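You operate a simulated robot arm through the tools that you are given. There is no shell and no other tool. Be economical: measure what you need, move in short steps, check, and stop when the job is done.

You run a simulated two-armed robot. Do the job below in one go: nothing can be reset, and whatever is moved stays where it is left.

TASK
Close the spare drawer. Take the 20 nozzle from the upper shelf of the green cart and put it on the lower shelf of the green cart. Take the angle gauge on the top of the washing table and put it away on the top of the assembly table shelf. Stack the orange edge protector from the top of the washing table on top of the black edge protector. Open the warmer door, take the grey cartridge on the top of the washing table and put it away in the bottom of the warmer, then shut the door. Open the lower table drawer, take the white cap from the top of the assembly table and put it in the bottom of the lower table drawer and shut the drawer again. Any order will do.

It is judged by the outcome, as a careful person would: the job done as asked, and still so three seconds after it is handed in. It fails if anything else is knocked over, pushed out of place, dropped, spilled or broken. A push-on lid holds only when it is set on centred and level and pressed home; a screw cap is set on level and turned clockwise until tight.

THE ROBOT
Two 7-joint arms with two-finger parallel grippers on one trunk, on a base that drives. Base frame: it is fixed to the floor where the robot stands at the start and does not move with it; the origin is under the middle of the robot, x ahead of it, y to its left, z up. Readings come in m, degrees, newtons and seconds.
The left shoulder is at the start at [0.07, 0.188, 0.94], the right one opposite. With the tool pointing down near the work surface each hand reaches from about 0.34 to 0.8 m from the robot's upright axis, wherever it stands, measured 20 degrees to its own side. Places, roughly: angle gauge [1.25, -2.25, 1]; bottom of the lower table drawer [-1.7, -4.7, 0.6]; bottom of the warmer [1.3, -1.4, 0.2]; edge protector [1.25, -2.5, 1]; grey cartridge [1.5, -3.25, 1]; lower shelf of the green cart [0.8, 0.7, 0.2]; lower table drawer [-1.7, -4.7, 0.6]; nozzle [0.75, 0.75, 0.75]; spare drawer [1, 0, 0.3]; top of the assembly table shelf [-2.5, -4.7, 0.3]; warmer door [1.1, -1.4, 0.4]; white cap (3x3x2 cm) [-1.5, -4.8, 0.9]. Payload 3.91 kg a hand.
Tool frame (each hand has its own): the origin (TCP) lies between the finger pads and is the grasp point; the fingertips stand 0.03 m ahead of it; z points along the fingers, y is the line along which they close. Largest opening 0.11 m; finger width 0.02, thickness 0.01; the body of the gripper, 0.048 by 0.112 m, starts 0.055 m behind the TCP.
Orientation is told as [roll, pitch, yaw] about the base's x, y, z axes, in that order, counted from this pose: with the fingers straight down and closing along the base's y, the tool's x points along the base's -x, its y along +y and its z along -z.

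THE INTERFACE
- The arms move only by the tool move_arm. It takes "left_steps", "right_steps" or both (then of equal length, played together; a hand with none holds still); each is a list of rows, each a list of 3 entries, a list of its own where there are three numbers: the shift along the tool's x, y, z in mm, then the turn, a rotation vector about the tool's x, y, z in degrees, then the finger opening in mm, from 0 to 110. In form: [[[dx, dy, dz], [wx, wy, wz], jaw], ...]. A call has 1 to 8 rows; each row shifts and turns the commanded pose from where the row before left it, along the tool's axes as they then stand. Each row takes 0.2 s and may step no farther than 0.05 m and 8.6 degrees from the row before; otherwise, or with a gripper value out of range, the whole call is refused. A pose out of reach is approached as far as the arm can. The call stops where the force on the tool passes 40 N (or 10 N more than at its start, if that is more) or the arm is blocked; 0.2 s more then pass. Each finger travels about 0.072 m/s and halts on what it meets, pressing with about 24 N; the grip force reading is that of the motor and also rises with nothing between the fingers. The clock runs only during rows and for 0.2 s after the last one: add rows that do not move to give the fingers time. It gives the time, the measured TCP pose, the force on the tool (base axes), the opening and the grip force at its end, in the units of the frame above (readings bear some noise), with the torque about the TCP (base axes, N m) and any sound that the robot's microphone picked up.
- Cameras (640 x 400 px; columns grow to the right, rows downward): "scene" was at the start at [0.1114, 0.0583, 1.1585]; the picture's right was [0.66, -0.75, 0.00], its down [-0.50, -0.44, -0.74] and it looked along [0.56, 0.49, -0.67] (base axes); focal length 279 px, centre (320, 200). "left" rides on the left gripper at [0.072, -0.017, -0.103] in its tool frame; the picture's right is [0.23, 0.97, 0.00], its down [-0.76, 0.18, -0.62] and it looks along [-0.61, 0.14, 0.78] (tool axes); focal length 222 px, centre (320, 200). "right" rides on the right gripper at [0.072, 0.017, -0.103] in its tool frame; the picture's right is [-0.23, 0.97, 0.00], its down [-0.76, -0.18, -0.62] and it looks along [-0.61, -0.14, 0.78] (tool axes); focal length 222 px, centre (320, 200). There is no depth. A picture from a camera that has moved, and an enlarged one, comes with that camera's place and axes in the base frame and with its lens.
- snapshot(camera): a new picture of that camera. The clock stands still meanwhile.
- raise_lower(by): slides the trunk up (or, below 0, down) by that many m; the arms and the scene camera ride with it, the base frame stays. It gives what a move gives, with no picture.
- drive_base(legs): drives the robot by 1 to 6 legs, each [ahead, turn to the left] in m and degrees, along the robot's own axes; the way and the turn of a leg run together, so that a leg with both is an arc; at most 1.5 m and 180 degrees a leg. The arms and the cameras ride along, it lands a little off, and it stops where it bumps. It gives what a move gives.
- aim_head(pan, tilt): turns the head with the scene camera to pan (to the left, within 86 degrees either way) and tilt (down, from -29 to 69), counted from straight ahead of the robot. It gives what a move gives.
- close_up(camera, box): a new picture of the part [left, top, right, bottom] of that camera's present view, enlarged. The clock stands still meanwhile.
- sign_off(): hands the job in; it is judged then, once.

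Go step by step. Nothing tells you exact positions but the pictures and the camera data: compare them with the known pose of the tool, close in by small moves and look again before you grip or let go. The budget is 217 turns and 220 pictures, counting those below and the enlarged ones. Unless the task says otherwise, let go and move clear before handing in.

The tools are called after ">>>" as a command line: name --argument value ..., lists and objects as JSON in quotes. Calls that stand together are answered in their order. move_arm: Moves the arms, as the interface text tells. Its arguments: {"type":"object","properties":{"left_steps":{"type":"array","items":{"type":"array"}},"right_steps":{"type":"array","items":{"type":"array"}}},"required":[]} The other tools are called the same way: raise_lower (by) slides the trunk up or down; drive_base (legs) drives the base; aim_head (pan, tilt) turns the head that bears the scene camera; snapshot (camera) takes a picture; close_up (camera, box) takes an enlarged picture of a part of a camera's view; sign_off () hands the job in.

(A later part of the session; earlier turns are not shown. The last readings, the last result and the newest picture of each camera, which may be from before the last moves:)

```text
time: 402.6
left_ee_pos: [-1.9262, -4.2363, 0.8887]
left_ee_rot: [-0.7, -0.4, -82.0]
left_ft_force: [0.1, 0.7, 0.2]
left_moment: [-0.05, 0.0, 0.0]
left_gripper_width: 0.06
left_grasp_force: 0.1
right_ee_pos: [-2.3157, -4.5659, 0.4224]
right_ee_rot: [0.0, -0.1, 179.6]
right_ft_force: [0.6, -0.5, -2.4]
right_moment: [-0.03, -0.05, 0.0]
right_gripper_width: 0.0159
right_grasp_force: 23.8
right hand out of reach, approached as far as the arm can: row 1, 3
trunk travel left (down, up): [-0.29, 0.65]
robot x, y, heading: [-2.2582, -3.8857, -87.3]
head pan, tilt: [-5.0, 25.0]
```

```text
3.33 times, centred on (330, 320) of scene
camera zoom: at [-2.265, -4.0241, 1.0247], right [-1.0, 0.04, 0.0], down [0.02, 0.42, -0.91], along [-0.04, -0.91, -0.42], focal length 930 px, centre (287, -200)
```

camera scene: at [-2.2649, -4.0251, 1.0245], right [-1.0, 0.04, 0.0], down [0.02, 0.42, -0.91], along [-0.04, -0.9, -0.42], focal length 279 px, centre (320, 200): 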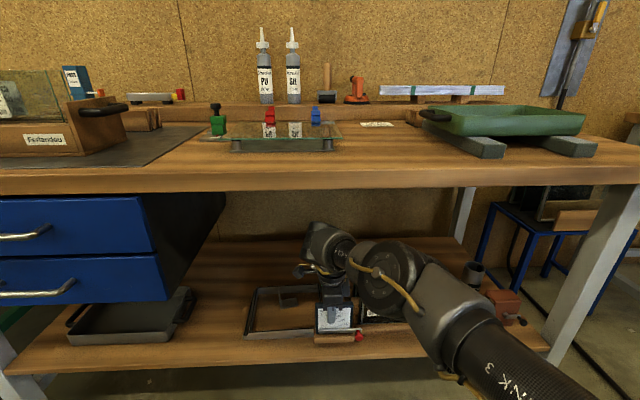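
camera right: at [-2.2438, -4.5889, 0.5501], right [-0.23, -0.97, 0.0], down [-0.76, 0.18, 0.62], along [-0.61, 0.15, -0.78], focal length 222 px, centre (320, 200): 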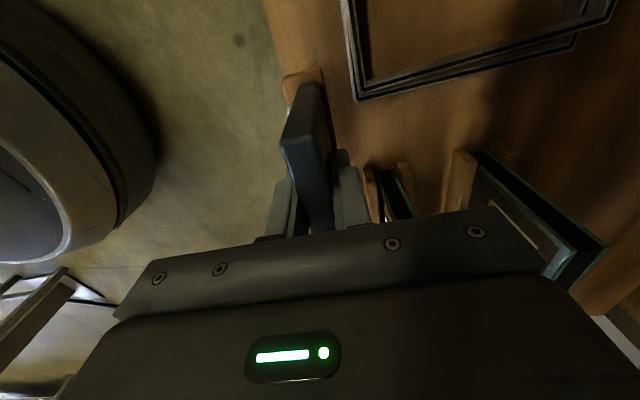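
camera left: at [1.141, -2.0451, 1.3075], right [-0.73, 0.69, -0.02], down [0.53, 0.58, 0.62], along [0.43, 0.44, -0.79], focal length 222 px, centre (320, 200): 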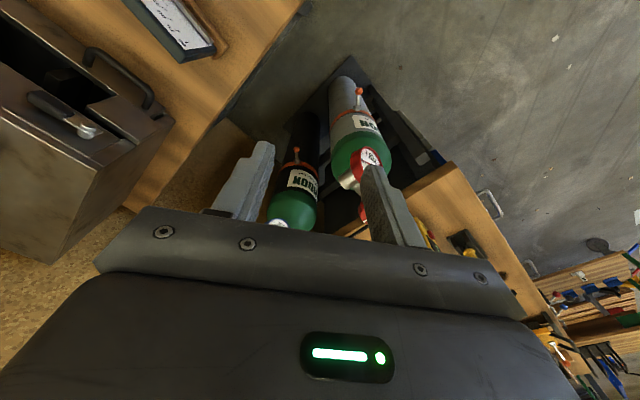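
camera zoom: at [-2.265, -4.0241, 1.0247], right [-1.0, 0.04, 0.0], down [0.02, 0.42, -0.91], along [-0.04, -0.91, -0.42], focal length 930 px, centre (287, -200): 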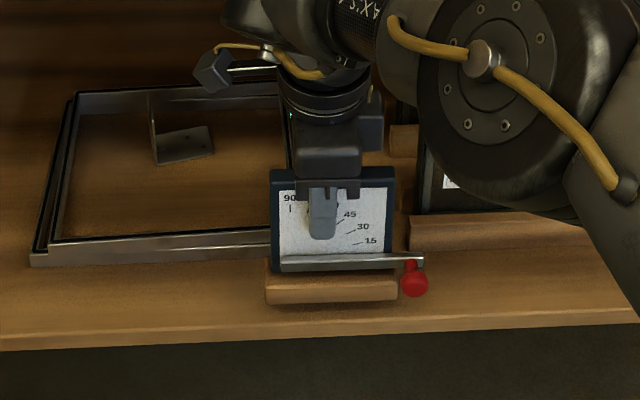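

Reach limit—use the base: drive 2 cm forward, then lower to contact.

>>> drive_base --legs '[[0.02, 0]]'

>>> move_arm --right_steps '[[[0, 0, 4], [0, 0, 0], 5], [[0, 0, 4], [0, 0, 0], 5], [[0, 0, 0], [0, 0, 0], 5]]'

>>> close_up --camera "right" --box '[240, 40, 400, 140]'

```text
time: 403.4
left_ee_pos: [-1.925, -4.257, 0.888]
left_ee_rot: [-0.7, -0.3, -81.9]
left_ft_force: [-0.1, 0.2, 0.1]
left_moment: [0.0, 0.01, -0.01]
left_gripper_width: 0.0598
left_grasp_force: 0.1
right_ee_pos: [-2.3143, -4.5862, 0.4224]
right_ee_rot: [-0.1, -0.2, 179.6]
right_ft_force: [0.8, -1.6, -2.8]
right_moment: [0.01, 0.0, 0.0]
right_gripper_width: 0.0159
right_grasp_force: 24.1
trunk travel left (down, up): [-0.29, 0.65]
robot x, y, heading: [-2.262, -3.9037, -87.7]
head pan, tilt: [-5.0, 25.0]
```

```text
time: 404.1
left_ee_pos: [-1.925, -4.2562, 0.8887]
left_ee_rot: [-0.7, -0.3, -81.9]
left_ft_force: [0.3, 0.5, 0.8]
left_moment: [-0.01, 0.01, 0.02]
left_gripper_width: 0.06
left_grasp_force: 0.1
right_ee_pos: [-2.3137, -4.586, 0.416]
right_ee_rot: [-0.1, -0.1, 179.6]
right_ft_force: [0.1, -0.3, -1.5]
right_moment: [-0.03, -0.05, -0.01]
right_gripper_width: 0.0158
right_grasp_force: 23.9
trunk travel left (down, up): [-0.29, 0.65]
robot x, y, heading: [-2.2606, -3.907, -87.3]
head pan, tilt: [-5.0, 25.0]
```

```text
4.00 times, centred on (320, 90) of right
camera zoom: at [-2.2416, -4.6029, 0.5198], right [-0.23, -0.97, 0.0], down [-0.76, 0.18, 0.62], along [-0.61, 0.15, -0.78], focal length 888 px, centre (320, 640)
```

zoom: 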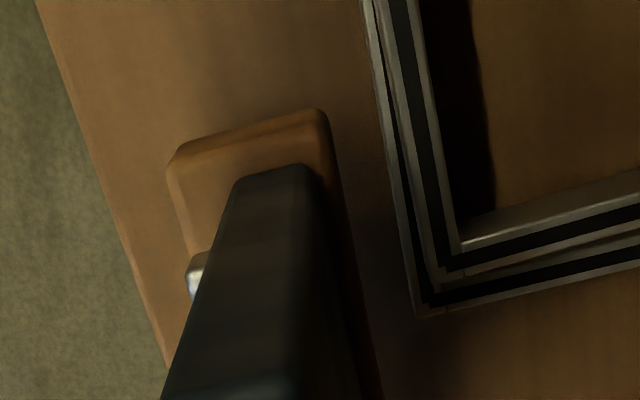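

Good spot. Continue down in small steps to contact.

>>> move_arm --right_steps '[[[0, 0, 3], [0, 0, 0], 5], [[0, 0, 3], [0, 0, 0], 5], [[0, 0, 3], [0, 0, 0], 5], [[0, 0, 0], [0, 0, 0], 5]]'

>>> close_up --camera "right" --box '[240, 40, 400, 140]'

```text
time: 405.1
left_ee_pos: [-1.9252, -4.2562, 0.8888]
left_ee_rot: [-0.8, -0.3, -82.0]
left_ft_force: [-0.4, 0.8, 0.0]
left_moment: [0.0, -0.03, -0.02]
left_gripper_width: 0.0601
left_grasp_force: 0.1
right_ee_pos: [-2.3137, -4.584, 0.408]
right_ee_rot: [-0.1, -0.1, 179.8]
right_ft_force: [0.5, 0.2, -1.1]
right_moment: [-0.01, -0.01, 0.01]
right_gripper_width: 0.0161
right_grasp_force: 23.7
trunk travel left (down, up): [-0.29, 0.65]
robot x, y, heading: [-2.2601, -3.9046, -87.5]
head pan, tilt: [-5.0, 25.0]
```

```text
4.00 times, centred on (320, 90) of right
camera zoom: at [-2.2415, -4.6003, 0.5111], right [-0.23, -0.97, 0.0], down [-0.76, 0.18, 0.62], along [-0.61, 0.15, -0.78], focal length 888 px, centre (320, 640)
```

zoom: 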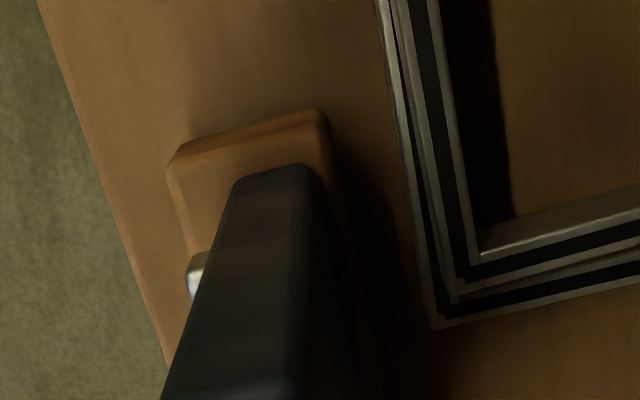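

>>> move_arm --right_steps '[[[0, 0, 2], [0, 0, 0], 5], [[0, 0, 2], [0, 0, 0], 5], [[0, 0, 2], [0, 0, 0], 5], [[0, 0, 2], [0, 0, 0], 5], [[0, 0, 0], [0, 0, 0], 5]]'

```text
time: 406.4
left_ee_pos: [-1.9249, -4.2552, 0.8896]
left_ee_rot: [-0.7, -0.4, -81.9]
left_ft_force: [-0.9, -0.4, -0.4]
left_moment: [-0.01, -0.02, 0.0]
left_gripper_width: 0.0599
left_grasp_force: 0.1
right_ee_pos: [-2.3138, -4.5835, 0.4031]
right_ee_rot: [0.2, 0.0, 179.6]
right_ft_force: [-1.6, -0.9, 16.8]
right_moment: [0.3, 0.52, 0.03]
right_gripper_width: 0.0159
right_grasp_force: 23.8
right hand out of reach, approached as far as the arm can: row 2
trunk travel left (down, up): [-0.29, 0.65]
robot x, y, heading: [-2.2596, -3.905, -87.4]
head pan, tilt: [-5.0, 25.0]
```

Contact. Ease, release, lift 55 mm (still below the tabletop), then back out.

>>> move_arm --right_steps '[[[0, 0, -1.5], [0, 0, 0], 5], [[0, 0, 0], [0, 0, 0], 25], [[0, 0, 0], [0, 0, 0], 45], [[0, 0, 0], [0, 0, 0], 45], [[0, 0, -20], [0, 0, 0], 45], [[0, 0, -20], [0, 0, 0], 45], [[0, 0, -18], [0, 0, 0], 45]]'

>>> close_up --camera "scene" --box '[240, 180, 440, 330]'

```text
time: 407.9
left_ee_pos: [-1.9249, -4.2556, 0.8889]
left_ee_rot: [-0.8, -0.4, -81.9]
left_ft_force: [-0.2, -0.6, 0.6]
left_moment: [0.02, -0.02, -0.03]
left_gripper_width: 0.0602
left_grasp_force: 0.1
right_ee_pos: [-2.3131, -4.5834, 0.4596]
right_ee_rot: [0.0, -0.1, 179.6]
right_ft_force: [0.2, 0.4, 0.4]
right_moment: [-0.03, 0.03, 0.01]
right_gripper_width: 0.0449
right_grasp_force: 0.1
trunk travel left (down, up): [-0.29, 0.65]
robot x, y, heading: [-2.2598, -3.9048, -87.6]
head pan, tilt: [-5.0, 25.0]
```

```text
2.67 times, centred on (340, 255) of scene
camera zoom: at [-2.2641, -4.0439, 1.0248], right [-1.0, 0.04, 0.0], down [0.02, 0.42, -0.91], along [-0.04, -0.91, -0.42], focal length 744 px, centre (267, 53)
```

zoom: 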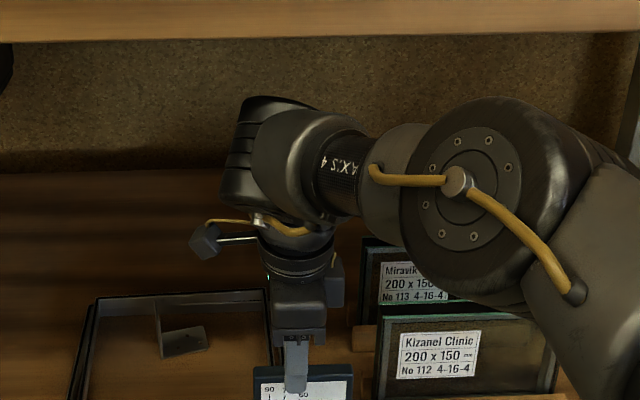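

>>> move_arm --right_steps '[[[0, 0, -18], [0, 0, 0], 45], [[0, 0, 0], [0, 0, 0], 45]]'

>>> drive_base --legs '[[-0.35, 0]]'

>>> snapshot --camera "scene"

```text
time: 408.6
left_ee_pos: [-1.9249, -4.2577, 0.8882]
left_ee_rot: [-0.7, -0.4, -81.9]
left_ft_force: [0.2, -0.1, -0.2]
left_moment: [-0.02, 0.03, 0.0]
left_gripper_width: 0.0601
left_grasp_force: 0.1
right_ee_pos: [-2.3122, -4.5826, 0.4769]
right_ee_rot: [-0.2, -0.1, 179.6]
right_ft_force: [-0.1, -0.5, -0.3]
right_moment: [-0.01, 0.0, 0.04]
right_gripper_width: 0.0449
right_grasp_force: 0.1
trunk travel left (down, up): [-0.29, 0.65]
robot x, y, heading: [-2.2612, -3.9052, -87.6]
head pan, tilt: [-5.0, 25.0]
```

```text
time: 410.4
left_ee_pos: [-1.9351, -3.9822, 0.8889]
left_ee_rot: [-0.6, -0.3, -81.5]
left_ft_force: [0.4, -0.5, 0.0]
left_moment: [0.01, -0.04, 0.03]
left_gripper_width: 0.0602
left_grasp_force: 0.0
right_ee_pos: [-2.3197, -4.3124, 0.4773]
right_ee_rot: [-0.1, -0.2, -179.7]
right_ft_force: [0.3, -0.1, -0.1]
right_moment: [-0.02, 0.0, -0.05]
right_gripper_width: 0.0449
right_grasp_force: 0.2
trunk travel left (down, up): [-0.29, 0.65]
robot x, y, heading: [-2.2749, -3.6323, -87.2]
head pan, tilt: [-5.0, 25.0]
stopped in leg 1: the robot was blocked; the commanded pose is now the measured one
```

```text
55 pictures are left
camera scene: at [-2.2759, -3.7728, 1.0249], right [-1.0, 0.04, 0.0], down [0.02, 0.42, -0.91], along [-0.03, -0.91, -0.42], focal length 279 px, centre (320, 200)
```

scene: 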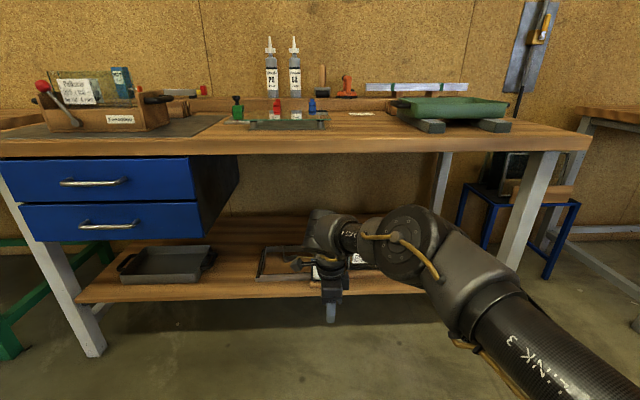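

Gauge is on the shelf. (The base touched something behind, so I stop reversing.) Now to the drawers: move forward slightly, shift east and face the lower drawer, whose handle is near [-1.67, -4.49, 0.61].

>>> drive_base --legs '[[0.07, 0], [0, 87], [0.7, 0], [0, -90]]'

>>> raise_lower --by 0.2

>>> aim_head --pan 0 --tilt 30

>>> snapshot --camera "scene"

```text
time: 422.5
left_ee_pos: [-1.2459, -4.0743, 0.8888]
left_ee_rot: [-0.8, -0.2, -84.9]
left_ft_force: [-0.1, -1.4, -0.5]
left_moment: [0.01, 0.01, -0.01]
left_gripper_width: 0.0598
left_grasp_force: 0.1
right_ee_pos: [-1.6487, -4.3799, 0.4761]
right_ee_rot: [0.0, -0.1, 176.7]
right_ft_force: [0.0, -0.5, -0.3]
right_moment: [-0.02, -0.03, -0.04]
right_gripper_width: 0.045
right_grasp_force: 0.0
trunk travel left (down, up): [-0.29, 0.65]
robot x, y, heading: [-1.5625, -3.7036, -90.6]
head pan, tilt: [-5.0, 25.0]
```

```text
time: 424.6
left_ee_pos: [-1.2447, -4.0743, 1.0896]
left_ee_rot: [-0.7, -0.3, -84.9]
left_ft_force: [-0.1, -0.7, -0.7]
left_moment: [0.01, -0.02, -0.02]
left_gripper_width: 0.0602
left_grasp_force: 0.0
right_ee_pos: [-1.648, -4.3788, 0.6758]
right_ee_rot: [0.0, -0.1, 176.7]
right_ft_force: [0.7, 0.6, 0.6]
right_moment: [0.02, 0.0, -0.02]
right_gripper_width: 0.045
right_grasp_force: 0.1
trunk travel left (down, up): [-0.49, 0.45]
robot x, y, heading: [-1.5612, -3.7082, -90.9]
head pan, tilt: [-5.0, 25.0]
```

```text
time: 425.3
left_ee_pos: [-1.2434, -4.0752, 1.0886]
left_ee_rot: [-0.8, -0.4, -85.0]
left_ft_force: [-0.3, 0.4, -0.9]
left_moment: [0.0, 0.01, -0.01]
left_gripper_width: 0.0597
left_grasp_force: 0.0
right_ee_pos: [-1.648, -4.3799, 0.6768]
right_ee_rot: [0.0, -0.1, 176.6]
right_ft_force: [0.0, -0.5, -0.7]
right_moment: [0.03, 0.01, 0.0]
right_gripper_width: 0.0451
right_grasp_force: 0.1
trunk travel left (down, up): [-0.49, 0.45]
robot x, y, heading: [-1.562, -3.7077, -90.5]
head pan, tilt: [0.0, 30.0]
```

```text
54 pictures are left
camera scene: at [-1.5639, -3.843, 1.2168], right [-1.0, 0.01, 0.0], down [0.01, 0.5, -0.87], along [-0.01, -0.87, -0.5], focal length 279 px, centre (320, 200)
```

scene: 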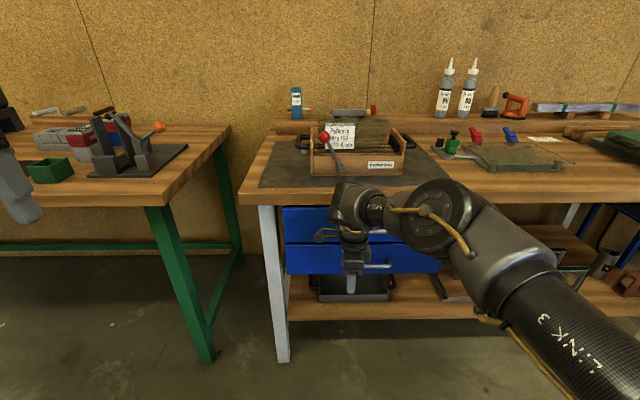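

>>> close_up --camera "scene" --box '[240, 80, 480, 210]'

```text
2.67 times, centred on (360, 145) of scene
camera zoom: at [-1.5639, -3.843, 1.2168], right [-1.0, 0.01, 0.0], down [0.01, 0.5, -0.87], along [-0.01, -0.87, -0.5], focal length 744 px, centre (213, 347)
```

zoom: 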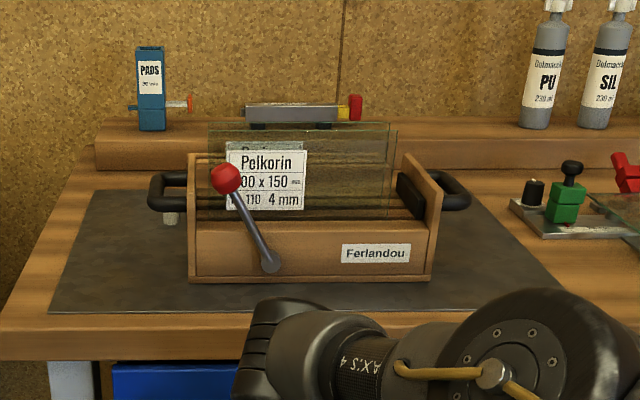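

The white cap appears at ≈[-1.52, -4.82], left of the crate. First open the lower drawer: tilt the right hand forward (closing direction in the vertical plane).

>>> move_arm --right_steps '[[[0, 0, 0], [-8.5, 0, 0], 60], [[0, 0, 0], [-8.5, 0, 0], 60], [[0, 0, 0], [-8.5, 0, 0], 60], [[0, 0, 0], [-8.5, 0, 0], 60], [[0, 0, 0], [-8.5, 0, 0], 60], [[0, 0, 0], [-8.5, 0, 0], 60], [[0, 0, 0], [0, 0, 0], 60]]'

>>> snapshot --camera "right"

>>> snapshot --camera "scene"

```text
time: 426.9
left_ee_pos: [-1.2451, -4.0739, 1.088]
left_ee_rot: [-0.7, -0.4, -85.1]
left_ft_force: [-0.1, 0.1, -0.2]
left_moment: [0.0, -0.02, -0.01]
left_gripper_width: 0.06
left_grasp_force: 0.0
right_ee_pos: [-1.649, -4.3783, 0.6766]
right_ee_rot: [51.0, -0.2, 176.6]
right_ft_force: [-1.0, 0.2, -0.6]
right_moment: [0.03, -0.02, -0.02]
right_gripper_width: 0.0601
right_grasp_force: 0.2
trunk travel left (down, up): [-0.49, 0.45]
robot x, y, heading: [-1.562, -3.7055, -90.8]
head pan, tilt: [0.0, 30.0]
```

```text
52 pictures are left
camera right: at [-1.5728, -4.3134, 0.7554], right [-0.26, -0.6, 0.76], down [-0.73, 0.64, 0.25], along [-0.64, -0.48, -0.6], focal length 222 px, centre (320, 200)
```

right: 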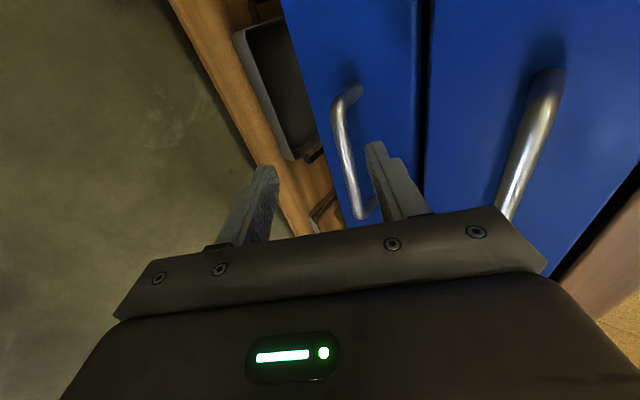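

```text
51 pictures are left
camera scene: at [-1.5638, -3.8428, 1.2168], right [-1.0, 0.01, 0.0], down [0.01, 0.5, -0.87], along [-0.01, -0.87, -0.5], focal length 279 px, centre (320, 200)
```

scene: 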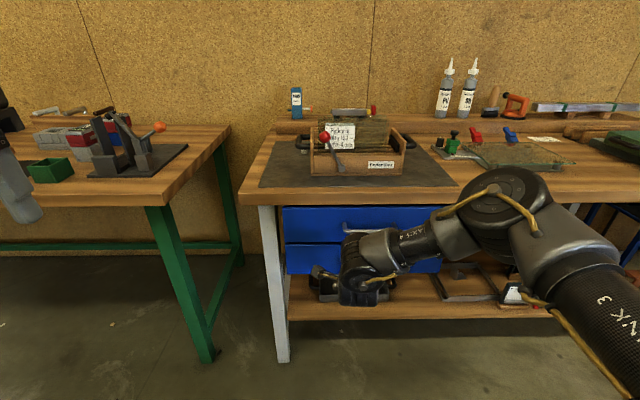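

The orientation works. Lower bar ≈ [-1.70, -4.49, 0.615]. Approach most of the way and check.

>>> move_arm --right_steps '[[[-20, 11, 0], [0, 0, 0], 46], [[-20, 11, 0], [0, 0, 0], 46], [[0, 0, 40], [0, 0, 0], 46], [[0, 0, 40], [0, 0, 0], 46], [[0, 0, 0], [0, 0, 0], 46]]'

>>> snapshot --camera "right"

```text
time: 428.1
left_ee_pos: [-1.2444, -4.0737, 1.0901]
left_ee_rot: [-0.7, -0.4, -85.0]
left_ft_force: [-0.5, 1.0, -0.3]
left_moment: [0.0, 0.02, 0.02]
left_gripper_width: 0.06
left_grasp_force: 0.1
right_ee_pos: [-1.6922, -4.452, 0.6434]
right_ee_rot: [50.9, -0.1, 176.7]
right_ft_force: [-0.4, -1.0, 0.1]
right_moment: [0.02, 0.01, -0.01]
right_gripper_width: 0.046
right_grasp_force: 0.2
trunk travel left (down, up): [-0.49, 0.45]
robot x, y, heading: [-1.5591, -3.7068, -90.8]
head pan, tilt: [0.0, 30.0]
```

```text
50 pictures are left
camera right: at [-1.6164, -4.3862, 0.7218], right [-0.26, -0.6, 0.76], down [-0.73, 0.64, 0.26], along [-0.64, -0.48, -0.6], focal length 222 px, centre (320, 200)
```

right: 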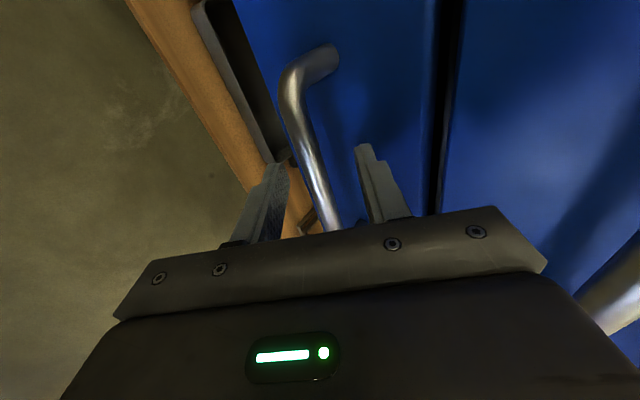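

The bar passes right at the grasp point. Close and see.

>>> move_arm --right_steps '[[[0, 0, 0], [0, 0, 0], 30], [[0, 0, 0], [0, 0, 0], 15], [[0, 0, 0], [0, 0, 0], 4], [[0, 0, 0], [0, 0, 0], 4]]'

>>> close_up --camera "right" --box '[220, 20, 420, 240]'

```text
time: 429.1
left_ee_pos: [-1.2453, -4.0754, 1.088]
left_ee_rot: [-0.6, -0.3, -84.9]
left_ft_force: [-0.3, -0.6, 0.1]
left_moment: [0.01, -0.01, 0.01]
left_gripper_width: 0.06
left_grasp_force: 0.0
right_ee_pos: [-1.6934, -4.451, 0.641]
right_ee_rot: [50.8, -0.2, 176.8]
right_ft_force: [-0.4, 8.1, -6.3]
right_moment: [0.16, 0.69, 0.72]
right_gripper_width: 0.014
right_grasp_force: 44.8
trunk travel left (down, up): [-0.49, 0.45]
robot x, y, heading: [-1.5598, -3.7052, -90.7]
head pan, tilt: [0.0, 30.0]
```

```text
1.82 times, centred on (320, 130) of right
camera zoom: at [-1.6163, -4.3855, 0.7204], right [-0.26, -0.6, 0.76], down [-0.73, 0.64, 0.26], along [-0.64, -0.48, -0.6], focal length 404 px, centre (320, 327)
```

zoom: 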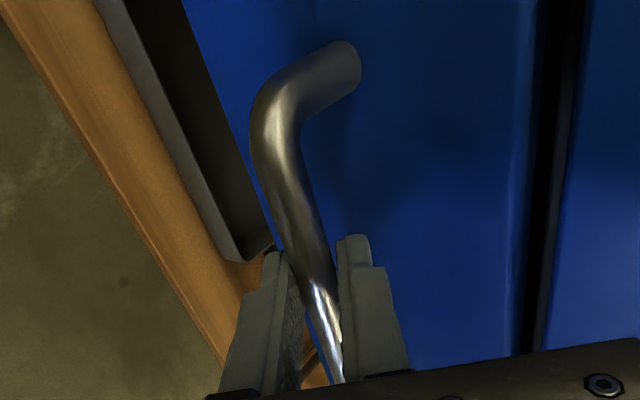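

Gripped the bar. Pull the drawer by reversing 0.24 m.

>>> drive_base --legs '[[-0.24, 0]]'

>>> snapshot --camera "scene"

```text
time: 430.9
left_ee_pos: [-1.2431, -3.8402, 1.0883]
left_ee_rot: [-0.6, -0.2, -85.2]
left_ft_force: [-0.2, 0.1, -0.8]
left_moment: [-0.01, -0.02, 0.0]
left_gripper_width: 0.0599
left_grasp_force: 0.0
right_ee_pos: [-1.6931, -4.2153, 0.6417]
right_ee_rot: [50.9, -0.1, 176.4]
right_ft_force: [-1.4, -0.2, -13.0]
right_moment: [0.06, 0.69, 0.55]
right_gripper_width: 0.0144
right_grasp_force: 45.6
trunk travel left (down, up): [-0.49, 0.45]
robot x, y, heading: [-1.5582, -3.4689, -90.9]
head pan, tilt: [0.0, 30.0]
```

```text
48 pictures are left
camera scene: at [-1.5617, -3.6081, 1.2166], right [-1.0, 0.02, 0.0], down [0.01, 0.5, -0.87], along [-0.01, -0.87, -0.5], focal length 279 px, centre (320, 200)
```

scene: 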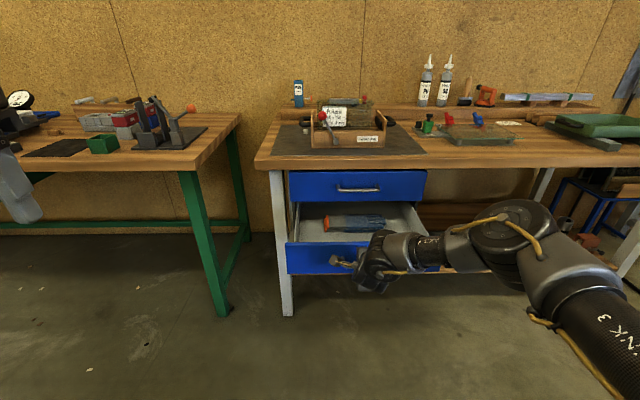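

The drawer opens fine (a blue tool lies inside). To reach the cap, which is deep on the table, I need the drawer closed for now: push it back, release the bar, and look at the cap with the left camera.

>>> drive_base --legs '[[0.235, 0]]'

>>> move_arm --right_steps '[[[0, 0, 0], [0, 0, 0], 25], [[0, 0, 0], [0, 0, 0], 46], [[0, 0, -40], [0, 0, 0], 46], [[0, 0, -40], [0, 0, 0], 46], [[0, 0, -40], [0, 0, 0], 46]]'

>>> snapshot --camera "left"

```text
time: 432.6
left_ee_pos: [-1.2451, -4.0761, 1.0873]
left_ee_rot: [-1.0, -0.2, -85.2]
left_ft_force: [-0.6, 0.0, -0.4]
left_moment: [0.04, -0.02, 0.06]
left_gripper_width: 0.06
left_grasp_force: 0.0
right_ee_pos: [-1.6937, -4.4494, 0.6409]
right_ee_rot: [50.8, 0.1, 176.6]
right_ft_force: [31.2, -0.4, -9.2]
right_moment: [0.16, -0.16, 1.57]
right_gripper_width: 0.0143
right_grasp_force: 45.4
trunk travel left (down, up): [-0.49, 0.45]
robot x, y, heading: [-1.5578, -3.705, -90.8]
head pan, tilt: [0.0, 30.0]
```

```text
time: 433.8
left_ee_pos: [-1.2471, -4.0733, 1.089]
left_ee_rot: [-0.5, -0.3, -85.3]
left_ft_force: [-0.6, 0.2, -0.3]
left_moment: [-0.04, 0.0, -0.01]
left_gripper_width: 0.0602
left_grasp_force: 0.2
right_ee_pos: [-1.6863, -4.3524, 0.7205]
right_ee_rot: [51.0, 0.2, 176.5]
right_ft_force: [0.2, 0.2, 0.2]
right_moment: [0.01, -0.02, 0.03]
right_gripper_width: 0.0461
right_grasp_force: 0.0
trunk travel left (down, up): [-0.49, 0.45]
robot x, y, heading: [-1.5615, -3.7009, -90.8]
head pan, tilt: [0.0, 30.0]
```

```text
47 pictures are left
camera left: at [-1.2697, -4.001, 1.1909], right [0.95, 0.31, -0.01], down [0.25, -0.74, 0.63], along [0.18, -0.6, -0.78], focal length 222 px, centre (320, 200)
```

left: 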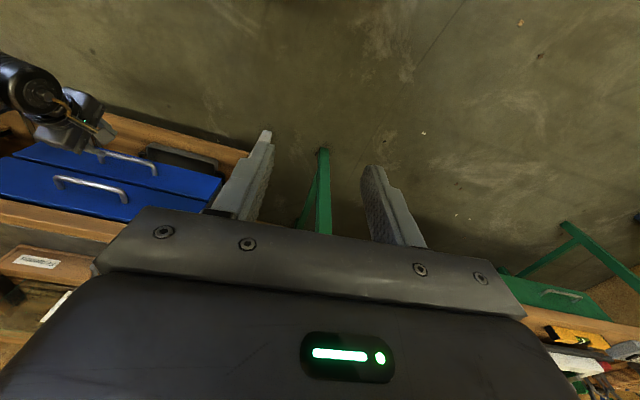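

Drawer is closed again. Raise the trunk, bring the right hand back to near-vertical (closing along y) and go for the cap with it from above.

>>> raise_lower --by 0.35

>>> move_arm --right_steps '[[[0, 0, 0], [8.3, 0, 0], 60], [[0, 0, 0], [8.3, 0, 0], 60], [[0, 0, 0], [8.3, 0, 0], 60], [[0, 0, 0], [8.3, 0, 0], 60], [[0, 0, 0], [8.3, 0, 0], 60]]'

>>> drive_base --legs '[[0, 90.5], [0.17, 0], [0, -90], [0.2, 0]]'

>>> aim_head --pan -5 --tilt 45

>>> snapshot --camera "scene"

>>> snapshot --camera "right"

```text
time: 437.2
left_ee_pos: [-1.2471, -4.0723, 1.4386]
left_ee_rot: [-0.7, -0.2, -85.4]
left_ft_force: [-0.2, 0.9, 0.1]
left_moment: [0.0, 0.02, -0.02]
left_gripper_width: 0.0598
left_grasp_force: 0.0
right_ee_pos: [-1.6865, -4.3541, 1.07]
right_ee_rot: [51.0, 0.2, 176.7]
right_ft_force: [0.0, 0.1, 0.8]
right_moment: [0.02, 0.0, 0.02]
right_gripper_width: 0.0459
right_grasp_force: 0.1
trunk travel left (down, up): [-0.84, 0.1]
robot x, y, heading: [-1.5607, -3.7054, -90.9]
head pan, tilt: [0.0, 30.0]
```

```text
time: 438.4
left_ee_pos: [-1.2471, -4.075, 1.439]
left_ee_rot: [-0.8, -0.4, -85.3]
left_ft_force: [0.0, -0.4, 0.3]
left_moment: [0.0, 0.0, 0.02]
left_gripper_width: 0.0601
left_grasp_force: 0.0
right_ee_pos: [-1.6854, -4.3536, 1.0677]
right_ee_rot: [9.1, 0.2, 176.6]
right_ft_force: [0.2, -0.3, -0.1]
right_moment: [0.02, -0.01, 0.04]
right_gripper_width: 0.0602
right_grasp_force: 0.1
trunk travel left (down, up): [-0.84, 0.1]
robot x, y, heading: [-1.5618, -3.7037, -90.8]
head pan, tilt: [0.0, 30.0]
```

```text
time: 448.8
left_ee_pos: [-1.0662, -4.2671, 1.4401]
left_ee_rot: [-0.8, -0.5, -83.8]
left_ft_force: [0.0, 0.7, -0.1]
left_moment: [-0.01, -0.02, -0.02]
left_gripper_width: 0.0599
left_grasp_force: 0.0
right_ee_pos: [-1.4961, -4.5566, 1.0697]
right_ee_rot: [9.4, 0.2, 178.0]
right_ft_force: [-0.6, 0.6, -0.3]
right_moment: [-0.04, 0.0, -0.03]
right_gripper_width: 0.06
right_grasp_force: 0.1
trunk travel left (down, up): [-0.84, 0.1]
robot x, y, heading: [-1.3899, -3.9089, -89.3]
head pan, tilt: [0.0, 30.0]
```

```text
time: 449.5
left_ee_pos: [-1.0655, -4.2709, 1.4383]
left_ee_rot: [-0.7, -0.3, -83.9]
left_ft_force: [0.9, -0.2, 0.2]
left_moment: [0.01, 0.02, 0.0]
left_gripper_width: 0.0601
left_grasp_force: 0.1
right_ee_pos: [-1.4969, -4.562, 1.0684]
right_ee_rot: [9.4, 0.2, 178.1]
right_ft_force: [-0.4, -0.5, 0.4]
right_moment: [0.0, 0.01, 0.01]
right_gripper_width: 0.0602
right_grasp_force: 0.0
trunk travel left (down, up): [-0.84, 0.1]
robot x, y, heading: [-1.3866, -3.9057, -89.3]
head pan, tilt: [-5.0, 45.0]
```

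```text
46 pictures are left
camera scene: at [-1.3953, -4.0365, 1.5441], right [-1.0, 0.08, 0.0], down [0.05, 0.71, -0.71], along [-0.05, -0.7, -0.71], focal length 279 px, centre (320, 200)
```

scene: 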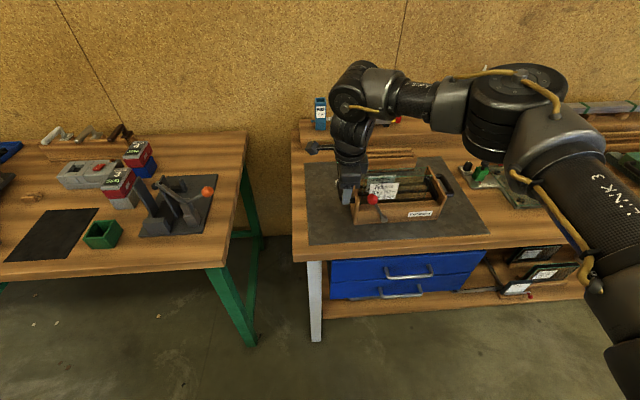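

```text
45 pictures are left
camera right: at [-1.4253, -4.5636, 1.173], right [-0.26, -0.95, 0.16], down [-0.75, 0.3, 0.58], along [-0.6, 0.03, -0.8], focal length 222 px, centre (320, 200)
```

right: 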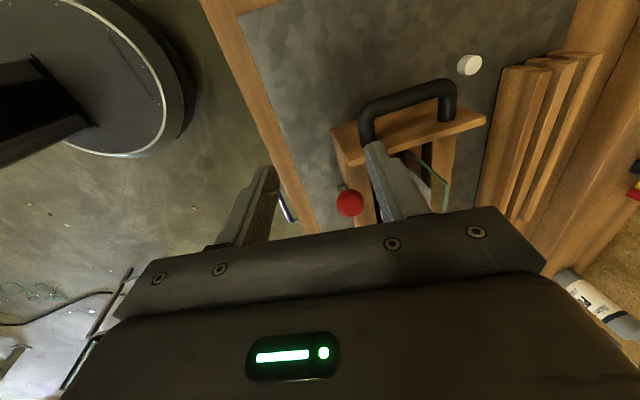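

Great view: the cap is at ≈[-1.516, -4.79], just behind the crate's corner. The left hand with its natural outward yaw suits best. I'll retract the right hand and shift the robot west.

>>> move_arm --right_steps '[[[0, -45, 0], [1.8, 0, 0], 60], [[0, -45, 0], [1.8, 0, 0], 60], [[0, -45, 0], [1.8, 0, 0], 60], [[0, -45, 0], [1.8, 0, 0], 60], [[0, -45, 0], [1.8, 0, 0], 60]]'

>>> drive_base --legs '[[-0.12, 0], [0, -90], [0.43, 0], [0, 90]]'

>>> move_arm --left_steps '[[[0, 0, 40], [0, 0, 0], 60], [[0, 0, 40], [0, 0, 0], 60], [[0, 0, 40], [0, 0, 0], 60], [[0, 0, 40], [0, 0, 0], 60], [[0, 0, 40], [0, 0, 0], 60], [[-30, 0, 30], [0, 0, -4], 60], [[-30, 0, 30], [0, 0, -4], 60], [[-30, 0, 0], [0, 0, 0], 60]]'

>>> snapshot --camera "left"

```text
time: 450.7
left_ee_pos: [-1.0657, -4.2688, 1.4377]
left_ee_rot: [-0.7, -0.4, -83.9]
left_ft_force: [0.5, 0.6, -0.7]
left_moment: [-0.01, 0.0, 0.01]
left_gripper_width: 0.0601
left_grasp_force: 0.1
right_ee_pos: [-1.4896, -4.3352, 1.0459]
right_ee_rot: [0.4, 0.3, 178.0]
right_ft_force: [0.7, 0.1, -0.7]
right_moment: [0.01, 0.02, 0.0]
right_gripper_width: 0.0599
right_grasp_force: 0.1
trunk travel left (down, up): [-0.84, 0.1]
robot x, y, heading: [-1.3913, -3.9063, -89.1]
head pan, tilt: [-5.0, 45.0]
```

```text
time: 461.8
left_ee_pos: [-1.4985, -4.1554, 1.4389]
left_ee_rot: [-0.6, -0.4, -84.6]
left_ft_force: [-0.6, 1.2, 0.9]
left_moment: [0.0, -0.02, -0.01]
left_gripper_width: 0.0601
left_grasp_force: 0.1
right_ee_pos: [-1.9222, -4.2172, 1.0465]
right_ee_rot: [0.4, 0.2, 177.3]
right_ft_force: [0.8, 0.7, -0.3]
right_moment: [-0.03, 0.0, -0.01]
right_gripper_width: 0.06
right_grasp_force: 0.1
trunk travel left (down, up): [-0.84, 0.1]
robot x, y, heading: [-1.8154, -3.7883, -90.1]
head pan, tilt: [-5.0, 45.0]
```

```text
time: 463.6
left_ee_pos: [-1.454, -4.2648, 1.2023]
left_ee_rot: [-0.7, -0.3, -76.6]
left_ft_force: [-0.3, -0.1, 0.8]
left_moment: [0.0, -0.01, 0.0]
left_gripper_width: 0.0599
left_grasp_force: 0.1
left hand out of reach, approached as far as the arm can: row 4, 5, 6, 7
right_ee_pos: [-1.9244, -4.2172, 1.046]
right_ee_rot: [0.4, 0.2, 177.4]
right_ft_force: [-0.5, 0.0, 0.3]
right_moment: [0.0, -0.01, 0.02]
right_gripper_width: 0.0599
right_grasp_force: 0.0
trunk travel left (down, up): [-0.84, 0.1]
robot x, y, heading: [-1.8169, -3.7889, -90.2]
head pan, tilt: [-5.0, 45.0]
```

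```text
44 pictures are left
camera left: at [-1.4865, -4.1969, 1.3045], right [0.89, 0.45, -0.01], down [0.36, -0.69, 0.63], along [0.27, -0.56, -0.78], focal length 222 px, centre (320, 200)
```

left: 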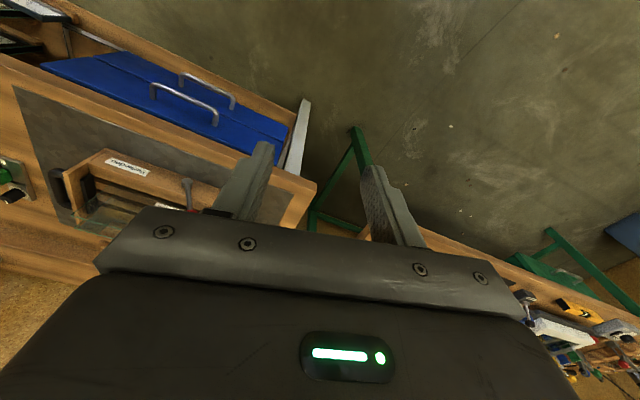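

>>> drive_base --legs '[[0, -4], [0.28, 0]]'

>>> move_arm --left_steps '[[[-40, 0, 0], [0, 0, 0], 50], [[-40, 0, 0], [0, 0, 0], 50], [[-40, 0, 0], [0, 0, 0], 50], [[-40, 0, 0], [0, 0, 0], 50], [[-20, 0, 0], [0, 0, 0], 50], [[0, 0, 20], [0, 0, 0], 50]]'

>>> snapshot --camera "left"

```text
time: 466.0
left_ee_pos: [-1.5064, -4.5689, 1.2041]
left_ee_rot: [-0.7, -0.3, -80.7]
left_ft_force: [1.2, -0.2, 0.5]
left_moment: [-0.03, 0.02, -0.02]
left_gripper_width: 0.06
left_grasp_force: 0.0
right_ee_pos: [-1.9716, -4.4887, 1.0463]
right_ee_rot: [0.3, 0.2, 173.3]
right_ft_force: [-0.4, -0.3, -0.6]
right_moment: [-0.04, -0.03, 0.0]
right_gripper_width: 0.0601
right_grasp_force: 0.1
trunk travel left (down, up): [-0.84, 0.1]
robot x, y, heading: [-1.8359, -4.0717, -94.0]
head pan, tilt: [-5.0, 45.0]
```

```text
time: 467.4
left_ee_pos: [-1.4695, -4.7168, 1.1703]
left_ee_rot: [-0.8, -0.3, -80.6]
left_ft_force: [0.4, -0.1, -0.5]
left_moment: [-0.01, -0.01, -0.02]
left_gripper_width: 0.0501
left_grasp_force: 0.1
left hand out of reach, approached as far as the arm can: row 4, 5
right_ee_pos: [-1.971, -4.4909, 1.0443]
right_ee_rot: [0.2, 0.2, 173.3]
right_ft_force: [0.3, 0.2, 0.0]
right_moment: [0.01, 0.02, 0.0]
right_gripper_width: 0.06
right_grasp_force: 0.1
trunk travel left (down, up): [-0.84, 0.1]
robot x, y, heading: [-1.8356, -4.0697, -93.9]
head pan, tilt: [-5.0, 45.0]
```

```text
43 pictures are left
camera left: at [-1.4973, -4.6471, 1.2728], right [0.92, 0.38, -0.01], down [0.31, -0.72, 0.62], along [0.23, -0.58, -0.78], focal length 222 px, centre (320, 200)
```

left: 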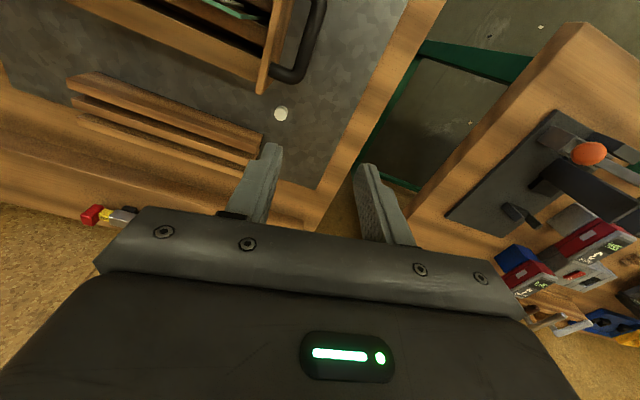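

Cap confirmed at ≈[-1.517, -4.79]. Fine-position with the base.

>>> drive_base --legs '[[0, -4], [0.045, 0]]'

>>> move_arm --left_steps '[[[0, 0, 45], [0, 0, 0], 50], [[0, 0, 45], [0, 0, 0], 50], [[0, 0, 45], [0, 0, 0], 50], [[0, 0, 0], [0, 0, 0], 50]]'

>>> snapshot --camera "left"

>>> snapshot --camera "scene"

```text
time: 468.8
left_ee_pos: [-1.518, -4.778, 1.1759]
left_ee_rot: [-1.2, -0.5, -84.7]
left_ft_force: [0.8, 0.7, -0.5]
left_moment: [0.03, 0.06, 0.0]
left_gripper_width: 0.0503
left_grasp_force: 0.1
right_ee_pos: [-2.0022, -4.5174, 1.0464]
right_ee_rot: [0.8, 0.2, 169.5]
right_ft_force: [1.0, -0.4, -0.3]
right_moment: [-0.03, 0.04, 0.04]
right_gripper_width: 0.0603
right_grasp_force: 0.0
trunk travel left (down, up): [-0.84, 0.1]
robot x, y, heading: [-1.8423, -4.1142, -98.1]
head pan, tilt: [-5.0, 45.0]
```

```text
time: 469.8
left_ee_pos: [-1.5153, -4.7647, 1.0481]
left_ee_rot: [-1.0, -0.7, -84.6]
left_ft_force: [-0.6, -0.8, -0.6]
left_moment: [0.01, -0.01, -0.01]
left_gripper_width: 0.0504
left_grasp_force: 0.0
left hand out of reach, approached as far as the arm can: row 3
right_ee_pos: [-2.0064, -4.5202, 1.0482]
right_ee_rot: [0.6, 0.3, 169.6]
right_ft_force: [-0.8, -0.7, 0.3]
right_moment: [0.03, -0.02, -0.02]
right_gripper_width: 0.0602
right_grasp_force: 0.1
trunk travel left (down, up): [-0.84, 0.1]
robot x, y, heading: [-1.842, -4.1141, -98.1]
head pan, tilt: [-5.0, 45.0]
```

```text
42 pictures are left
camera left: at [-1.5367, -4.6928, 1.1498], right [0.95, 0.32, -0.02], down [0.26, -0.73, 0.63], along [0.19, -0.6, -0.78], focal length 222 px, centre (320, 200)
```

left: 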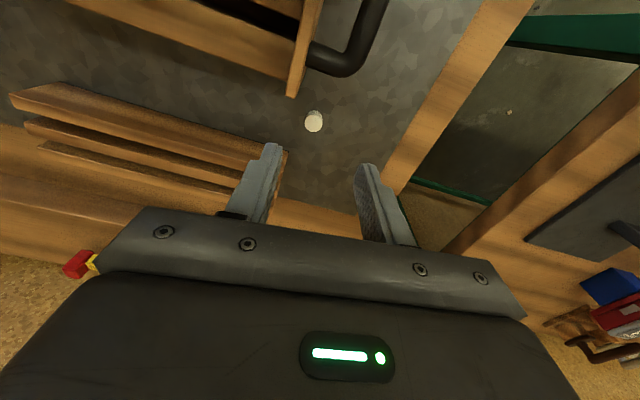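

```text
41 pictures are left
camera scene: at [-1.8689, -4.2441, 1.5439], right [-0.97, 0.22, 0.0], down [0.16, 0.69, -0.71], along [-0.16, -0.69, -0.71], focal length 279 px, centre (320, 200)
```

scene: 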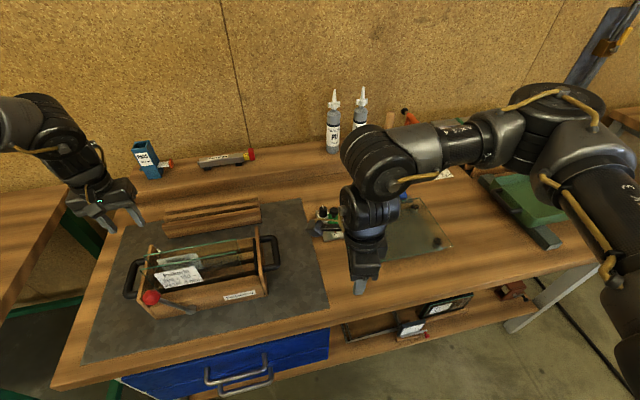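

>>> move_arm --left_steps '[[[-26, 2, 20], [0, 0, 0], 50], [[0, 0, 40], [0, 0, 0], 50], [[0, 0, 40], [0, 0, 0], 50], [[0, 0, 10], [0, 0, 0], 50], [[0, 0, 0], [0, 0, 0], 50]]'

>>> snapshot --camera "left"

```text
time: 471.0
left_ee_pos: [-1.4873, -4.7291, 0.9961]
left_ee_rot: [-1.0, -0.6, -84.5]
left_ft_force: [0.8, 0.2, 0.6]
left_moment: [0.02, -0.01, 0.0]
left_gripper_width: 0.0504
left_grasp_force: 0.1
left hand out of reach, approached as far as the arm can: row 1, 2, 3, 4
right_ee_pos: [-2.0046, -4.5169, 1.0483]
right_ee_rot: [0.6, 0.1, 169.7]
right_ft_force: [0.4, 1.1, 0.7]
right_moment: [-0.05, -0.02, 0.0]
right_gripper_width: 0.06
right_grasp_force: 0.2
trunk travel left (down, up): [-0.84, 0.1]
robot x, y, heading: [-1.8369, -4.1156, -98.1]
head pan, tilt: [-5.0, 45.0]
```

```text
40 pictures are left
camera left: at [-1.5101, -4.6572, 1.0993], right [0.95, 0.32, -0.02], down [0.26, -0.73, 0.63], along [0.19, -0.6, -0.78], focal length 222 px, centre (320, 200)
```

left: 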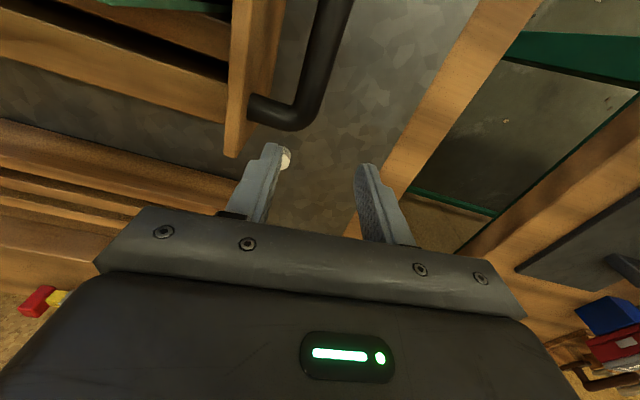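

The reach shrinks when the arm lowers, so I'll use the trunk for height instead: raise both hands relative to the trunk, then lower the trunk.

>>> move_arm --left_steps '[[[0, 0, -45], [0, 0, 0], 50], [[-10, 0, -45], [0, 0, 0], 50], [[-20, 6, -40], [0, 0, 0], 50], [[-25, 10, -40], [0, 0, 0], 50], [[-15, 10, -10], [0, 0, 0], 50]]' --right_steps '[[[0, -10, -45], [0, 0, 0], 60], [[0, -10, -45], [0, 0, 0], 60], [[0, -20, -45], [0, 0, 0], 60], [[0, -20, -45], [0, 0, 0], 60], [[0, -40, -10], [0, 0, 0], 60]]'

>>> raise_lower --by -0.2

>>> snapshot --camera "left"

```text
time: 472.2
left_ee_pos: [-1.45, -4.7958, 1.1761]
left_ee_rot: [-1.1, -0.6, -84.5]
left_ft_force: [0.4, -0.2, -0.1]
left_moment: [0.01, 0.0, 0.01]
left_gripper_width: 0.0501
left_grasp_force: 0.1
right_ee_pos: [-1.9884, -4.4147, 1.2331]
right_ee_rot: [0.8, 0.1, 169.5]
right_ft_force: [1.0, -0.2, 0.5]
right_moment: [0.01, 0.04, 0.01]
right_gripper_width: 0.0601
right_grasp_force: 0.1
trunk travel left (down, up): [-0.84, 0.1]
robot x, y, heading: [-1.839, -4.1173, -97.9]
head pan, tilt: [-5.0, 45.0]
```

```text
time: 474.4
left_ee_pos: [-1.4506, -4.7952, 0.9763]
left_ee_rot: [-1.0, -0.6, -84.4]
left_ft_force: [-0.5, 0.4, -0.3]
left_moment: [0.01, -0.04, 0.04]
left_gripper_width: 0.0498
left_grasp_force: 0.0
right_ee_pos: [-1.9882, -4.4142, 1.0336]
right_ee_rot: [0.9, 0.2, 169.6]
right_ft_force: [-0.1, -0.5, -0.7]
right_moment: [0.03, 0.02, 0.0]
right_gripper_width: 0.0599
right_grasp_force: 0.0
trunk travel left (down, up): [-0.64, 0.3]
robot x, y, heading: [-1.8437, -4.1139, -97.7]
head pan, tilt: [-5.0, 45.0]
```

```text
39 pictures are left
camera left: at [-1.4733, -4.7235, 1.0781], right [0.95, 0.32, -0.02], down [0.26, -0.73, 0.63], along [0.19, -0.6, -0.78], focal length 222 px, centre (320, 200)
```

left: 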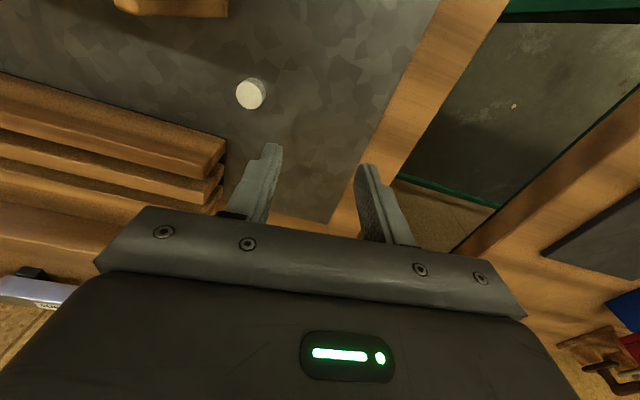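

>>> drive_base --legs '[[-0.037, 0], [0, -6]]'

>>> snapshot --camera "left"

```text
time: 475.8
left_ee_pos: [-1.5193, -4.7988, 0.9749]
left_ee_rot: [-1.1, -0.5, -90.6]
left_ft_force: [-1.3, -0.1, -0.7]
left_moment: [-0.01, 0.0, 0.0]
left_gripper_width: 0.0501
left_grasp_force: 0.0
right_ee_pos: [-2.0135, -4.3629, 1.0336]
right_ee_rot: [0.7, 0.1, 163.4]
right_ft_force: [0.0, 0.6, 0.2]
right_moment: [0.03, 0.01, -0.01]
right_gripper_width: 0.0601
right_grasp_force: 0.0
trunk travel left (down, up): [-0.64, 0.3]
robot x, y, heading: [-1.8342, -4.0803, -104.0]
head pan, tilt: [-5.0, 45.0]
```

```text
38 pictures are left
camera left: at [-1.5338, -4.7242, 1.077], right [0.98, 0.22, -0.02], down [0.18, -0.76, 0.63], along [0.12, -0.62, -0.78], focal length 222 px, centre (320, 200)
```

left: 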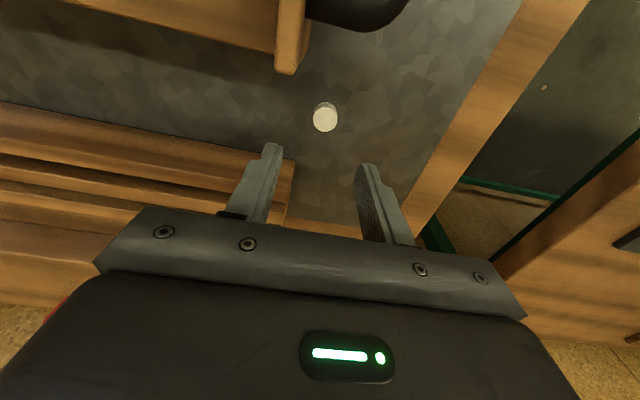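

Centred. Nudge 6 mm and lower by the trunk.

>>> move_arm --left_steps '[[[6, 0, 0], [1, 0.5, 0], 50], [[0, 0, 0], [0, 0, 0], 50]]'

>>> raise_lower --by -0.065

>>> snapshot --camera "left"

```text
time: 476.4
left_ee_pos: [-1.5186, -4.791, 0.9758]
left_ee_rot: [-1.9, -0.1, -90.6]
left_ft_force: [0.0, -0.2, 0.6]
left_moment: [-0.01, -0.02, -0.03]
left_gripper_width: 0.0503
left_grasp_force: 0.1
right_ee_pos: [-2.0145, -4.3623, 1.035]
right_ee_rot: [0.6, 0.1, 163.6]
right_ft_force: [1.1, 0.4, -0.1]
right_moment: [0.01, 0.02, -0.02]
right_gripper_width: 0.0599
right_grasp_force: 0.0
trunk travel left (down, up): [-0.64, 0.3]
robot x, y, heading: [-1.8373, -4.0782, -104.0]
head pan, tilt: [-5.0, 45.0]
```

```text
time: 477.4
left_ee_pos: [-1.5206, -4.7907, 0.9116]
left_ee_rot: [-2.0, 0.0, -90.6]
left_ft_force: [-0.1, -0.2, 0.3]
left_moment: [0.02, 0.0, 0.03]
left_gripper_width: 0.0503
left_grasp_force: 0.1
right_ee_pos: [-2.0145, -4.3624, 0.9691]
right_ee_rot: [0.6, 0.3, 163.5]
right_ft_force: [0.1, 0.7, -0.6]
right_moment: [0.01, 0.04, -0.04]
right_gripper_width: 0.0599
right_grasp_force: 0.1
trunk travel left (down, up): [-0.575, 0.365]
robot x, y, heading: [-1.8363, -4.0773, -103.9]
head pan, tilt: [-5.0, 45.0]
```

```text
37 pictures are left
camera left: at [-1.5329, -4.7176, 1.0138], right [0.98, 0.22, -0.03], down [0.19, -0.76, 0.62], along [0.11, -0.61, -0.79], focal length 222 px, centre (320, 200)
```

left: 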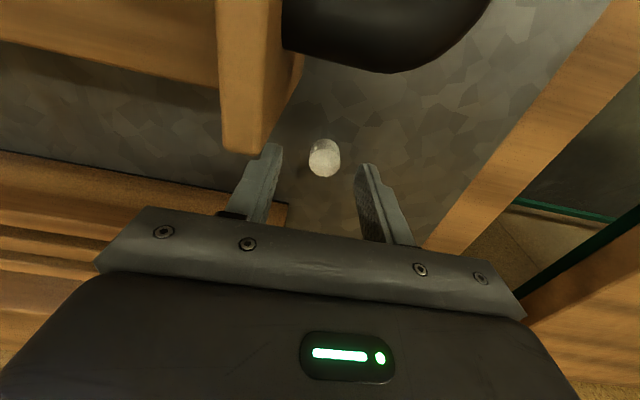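

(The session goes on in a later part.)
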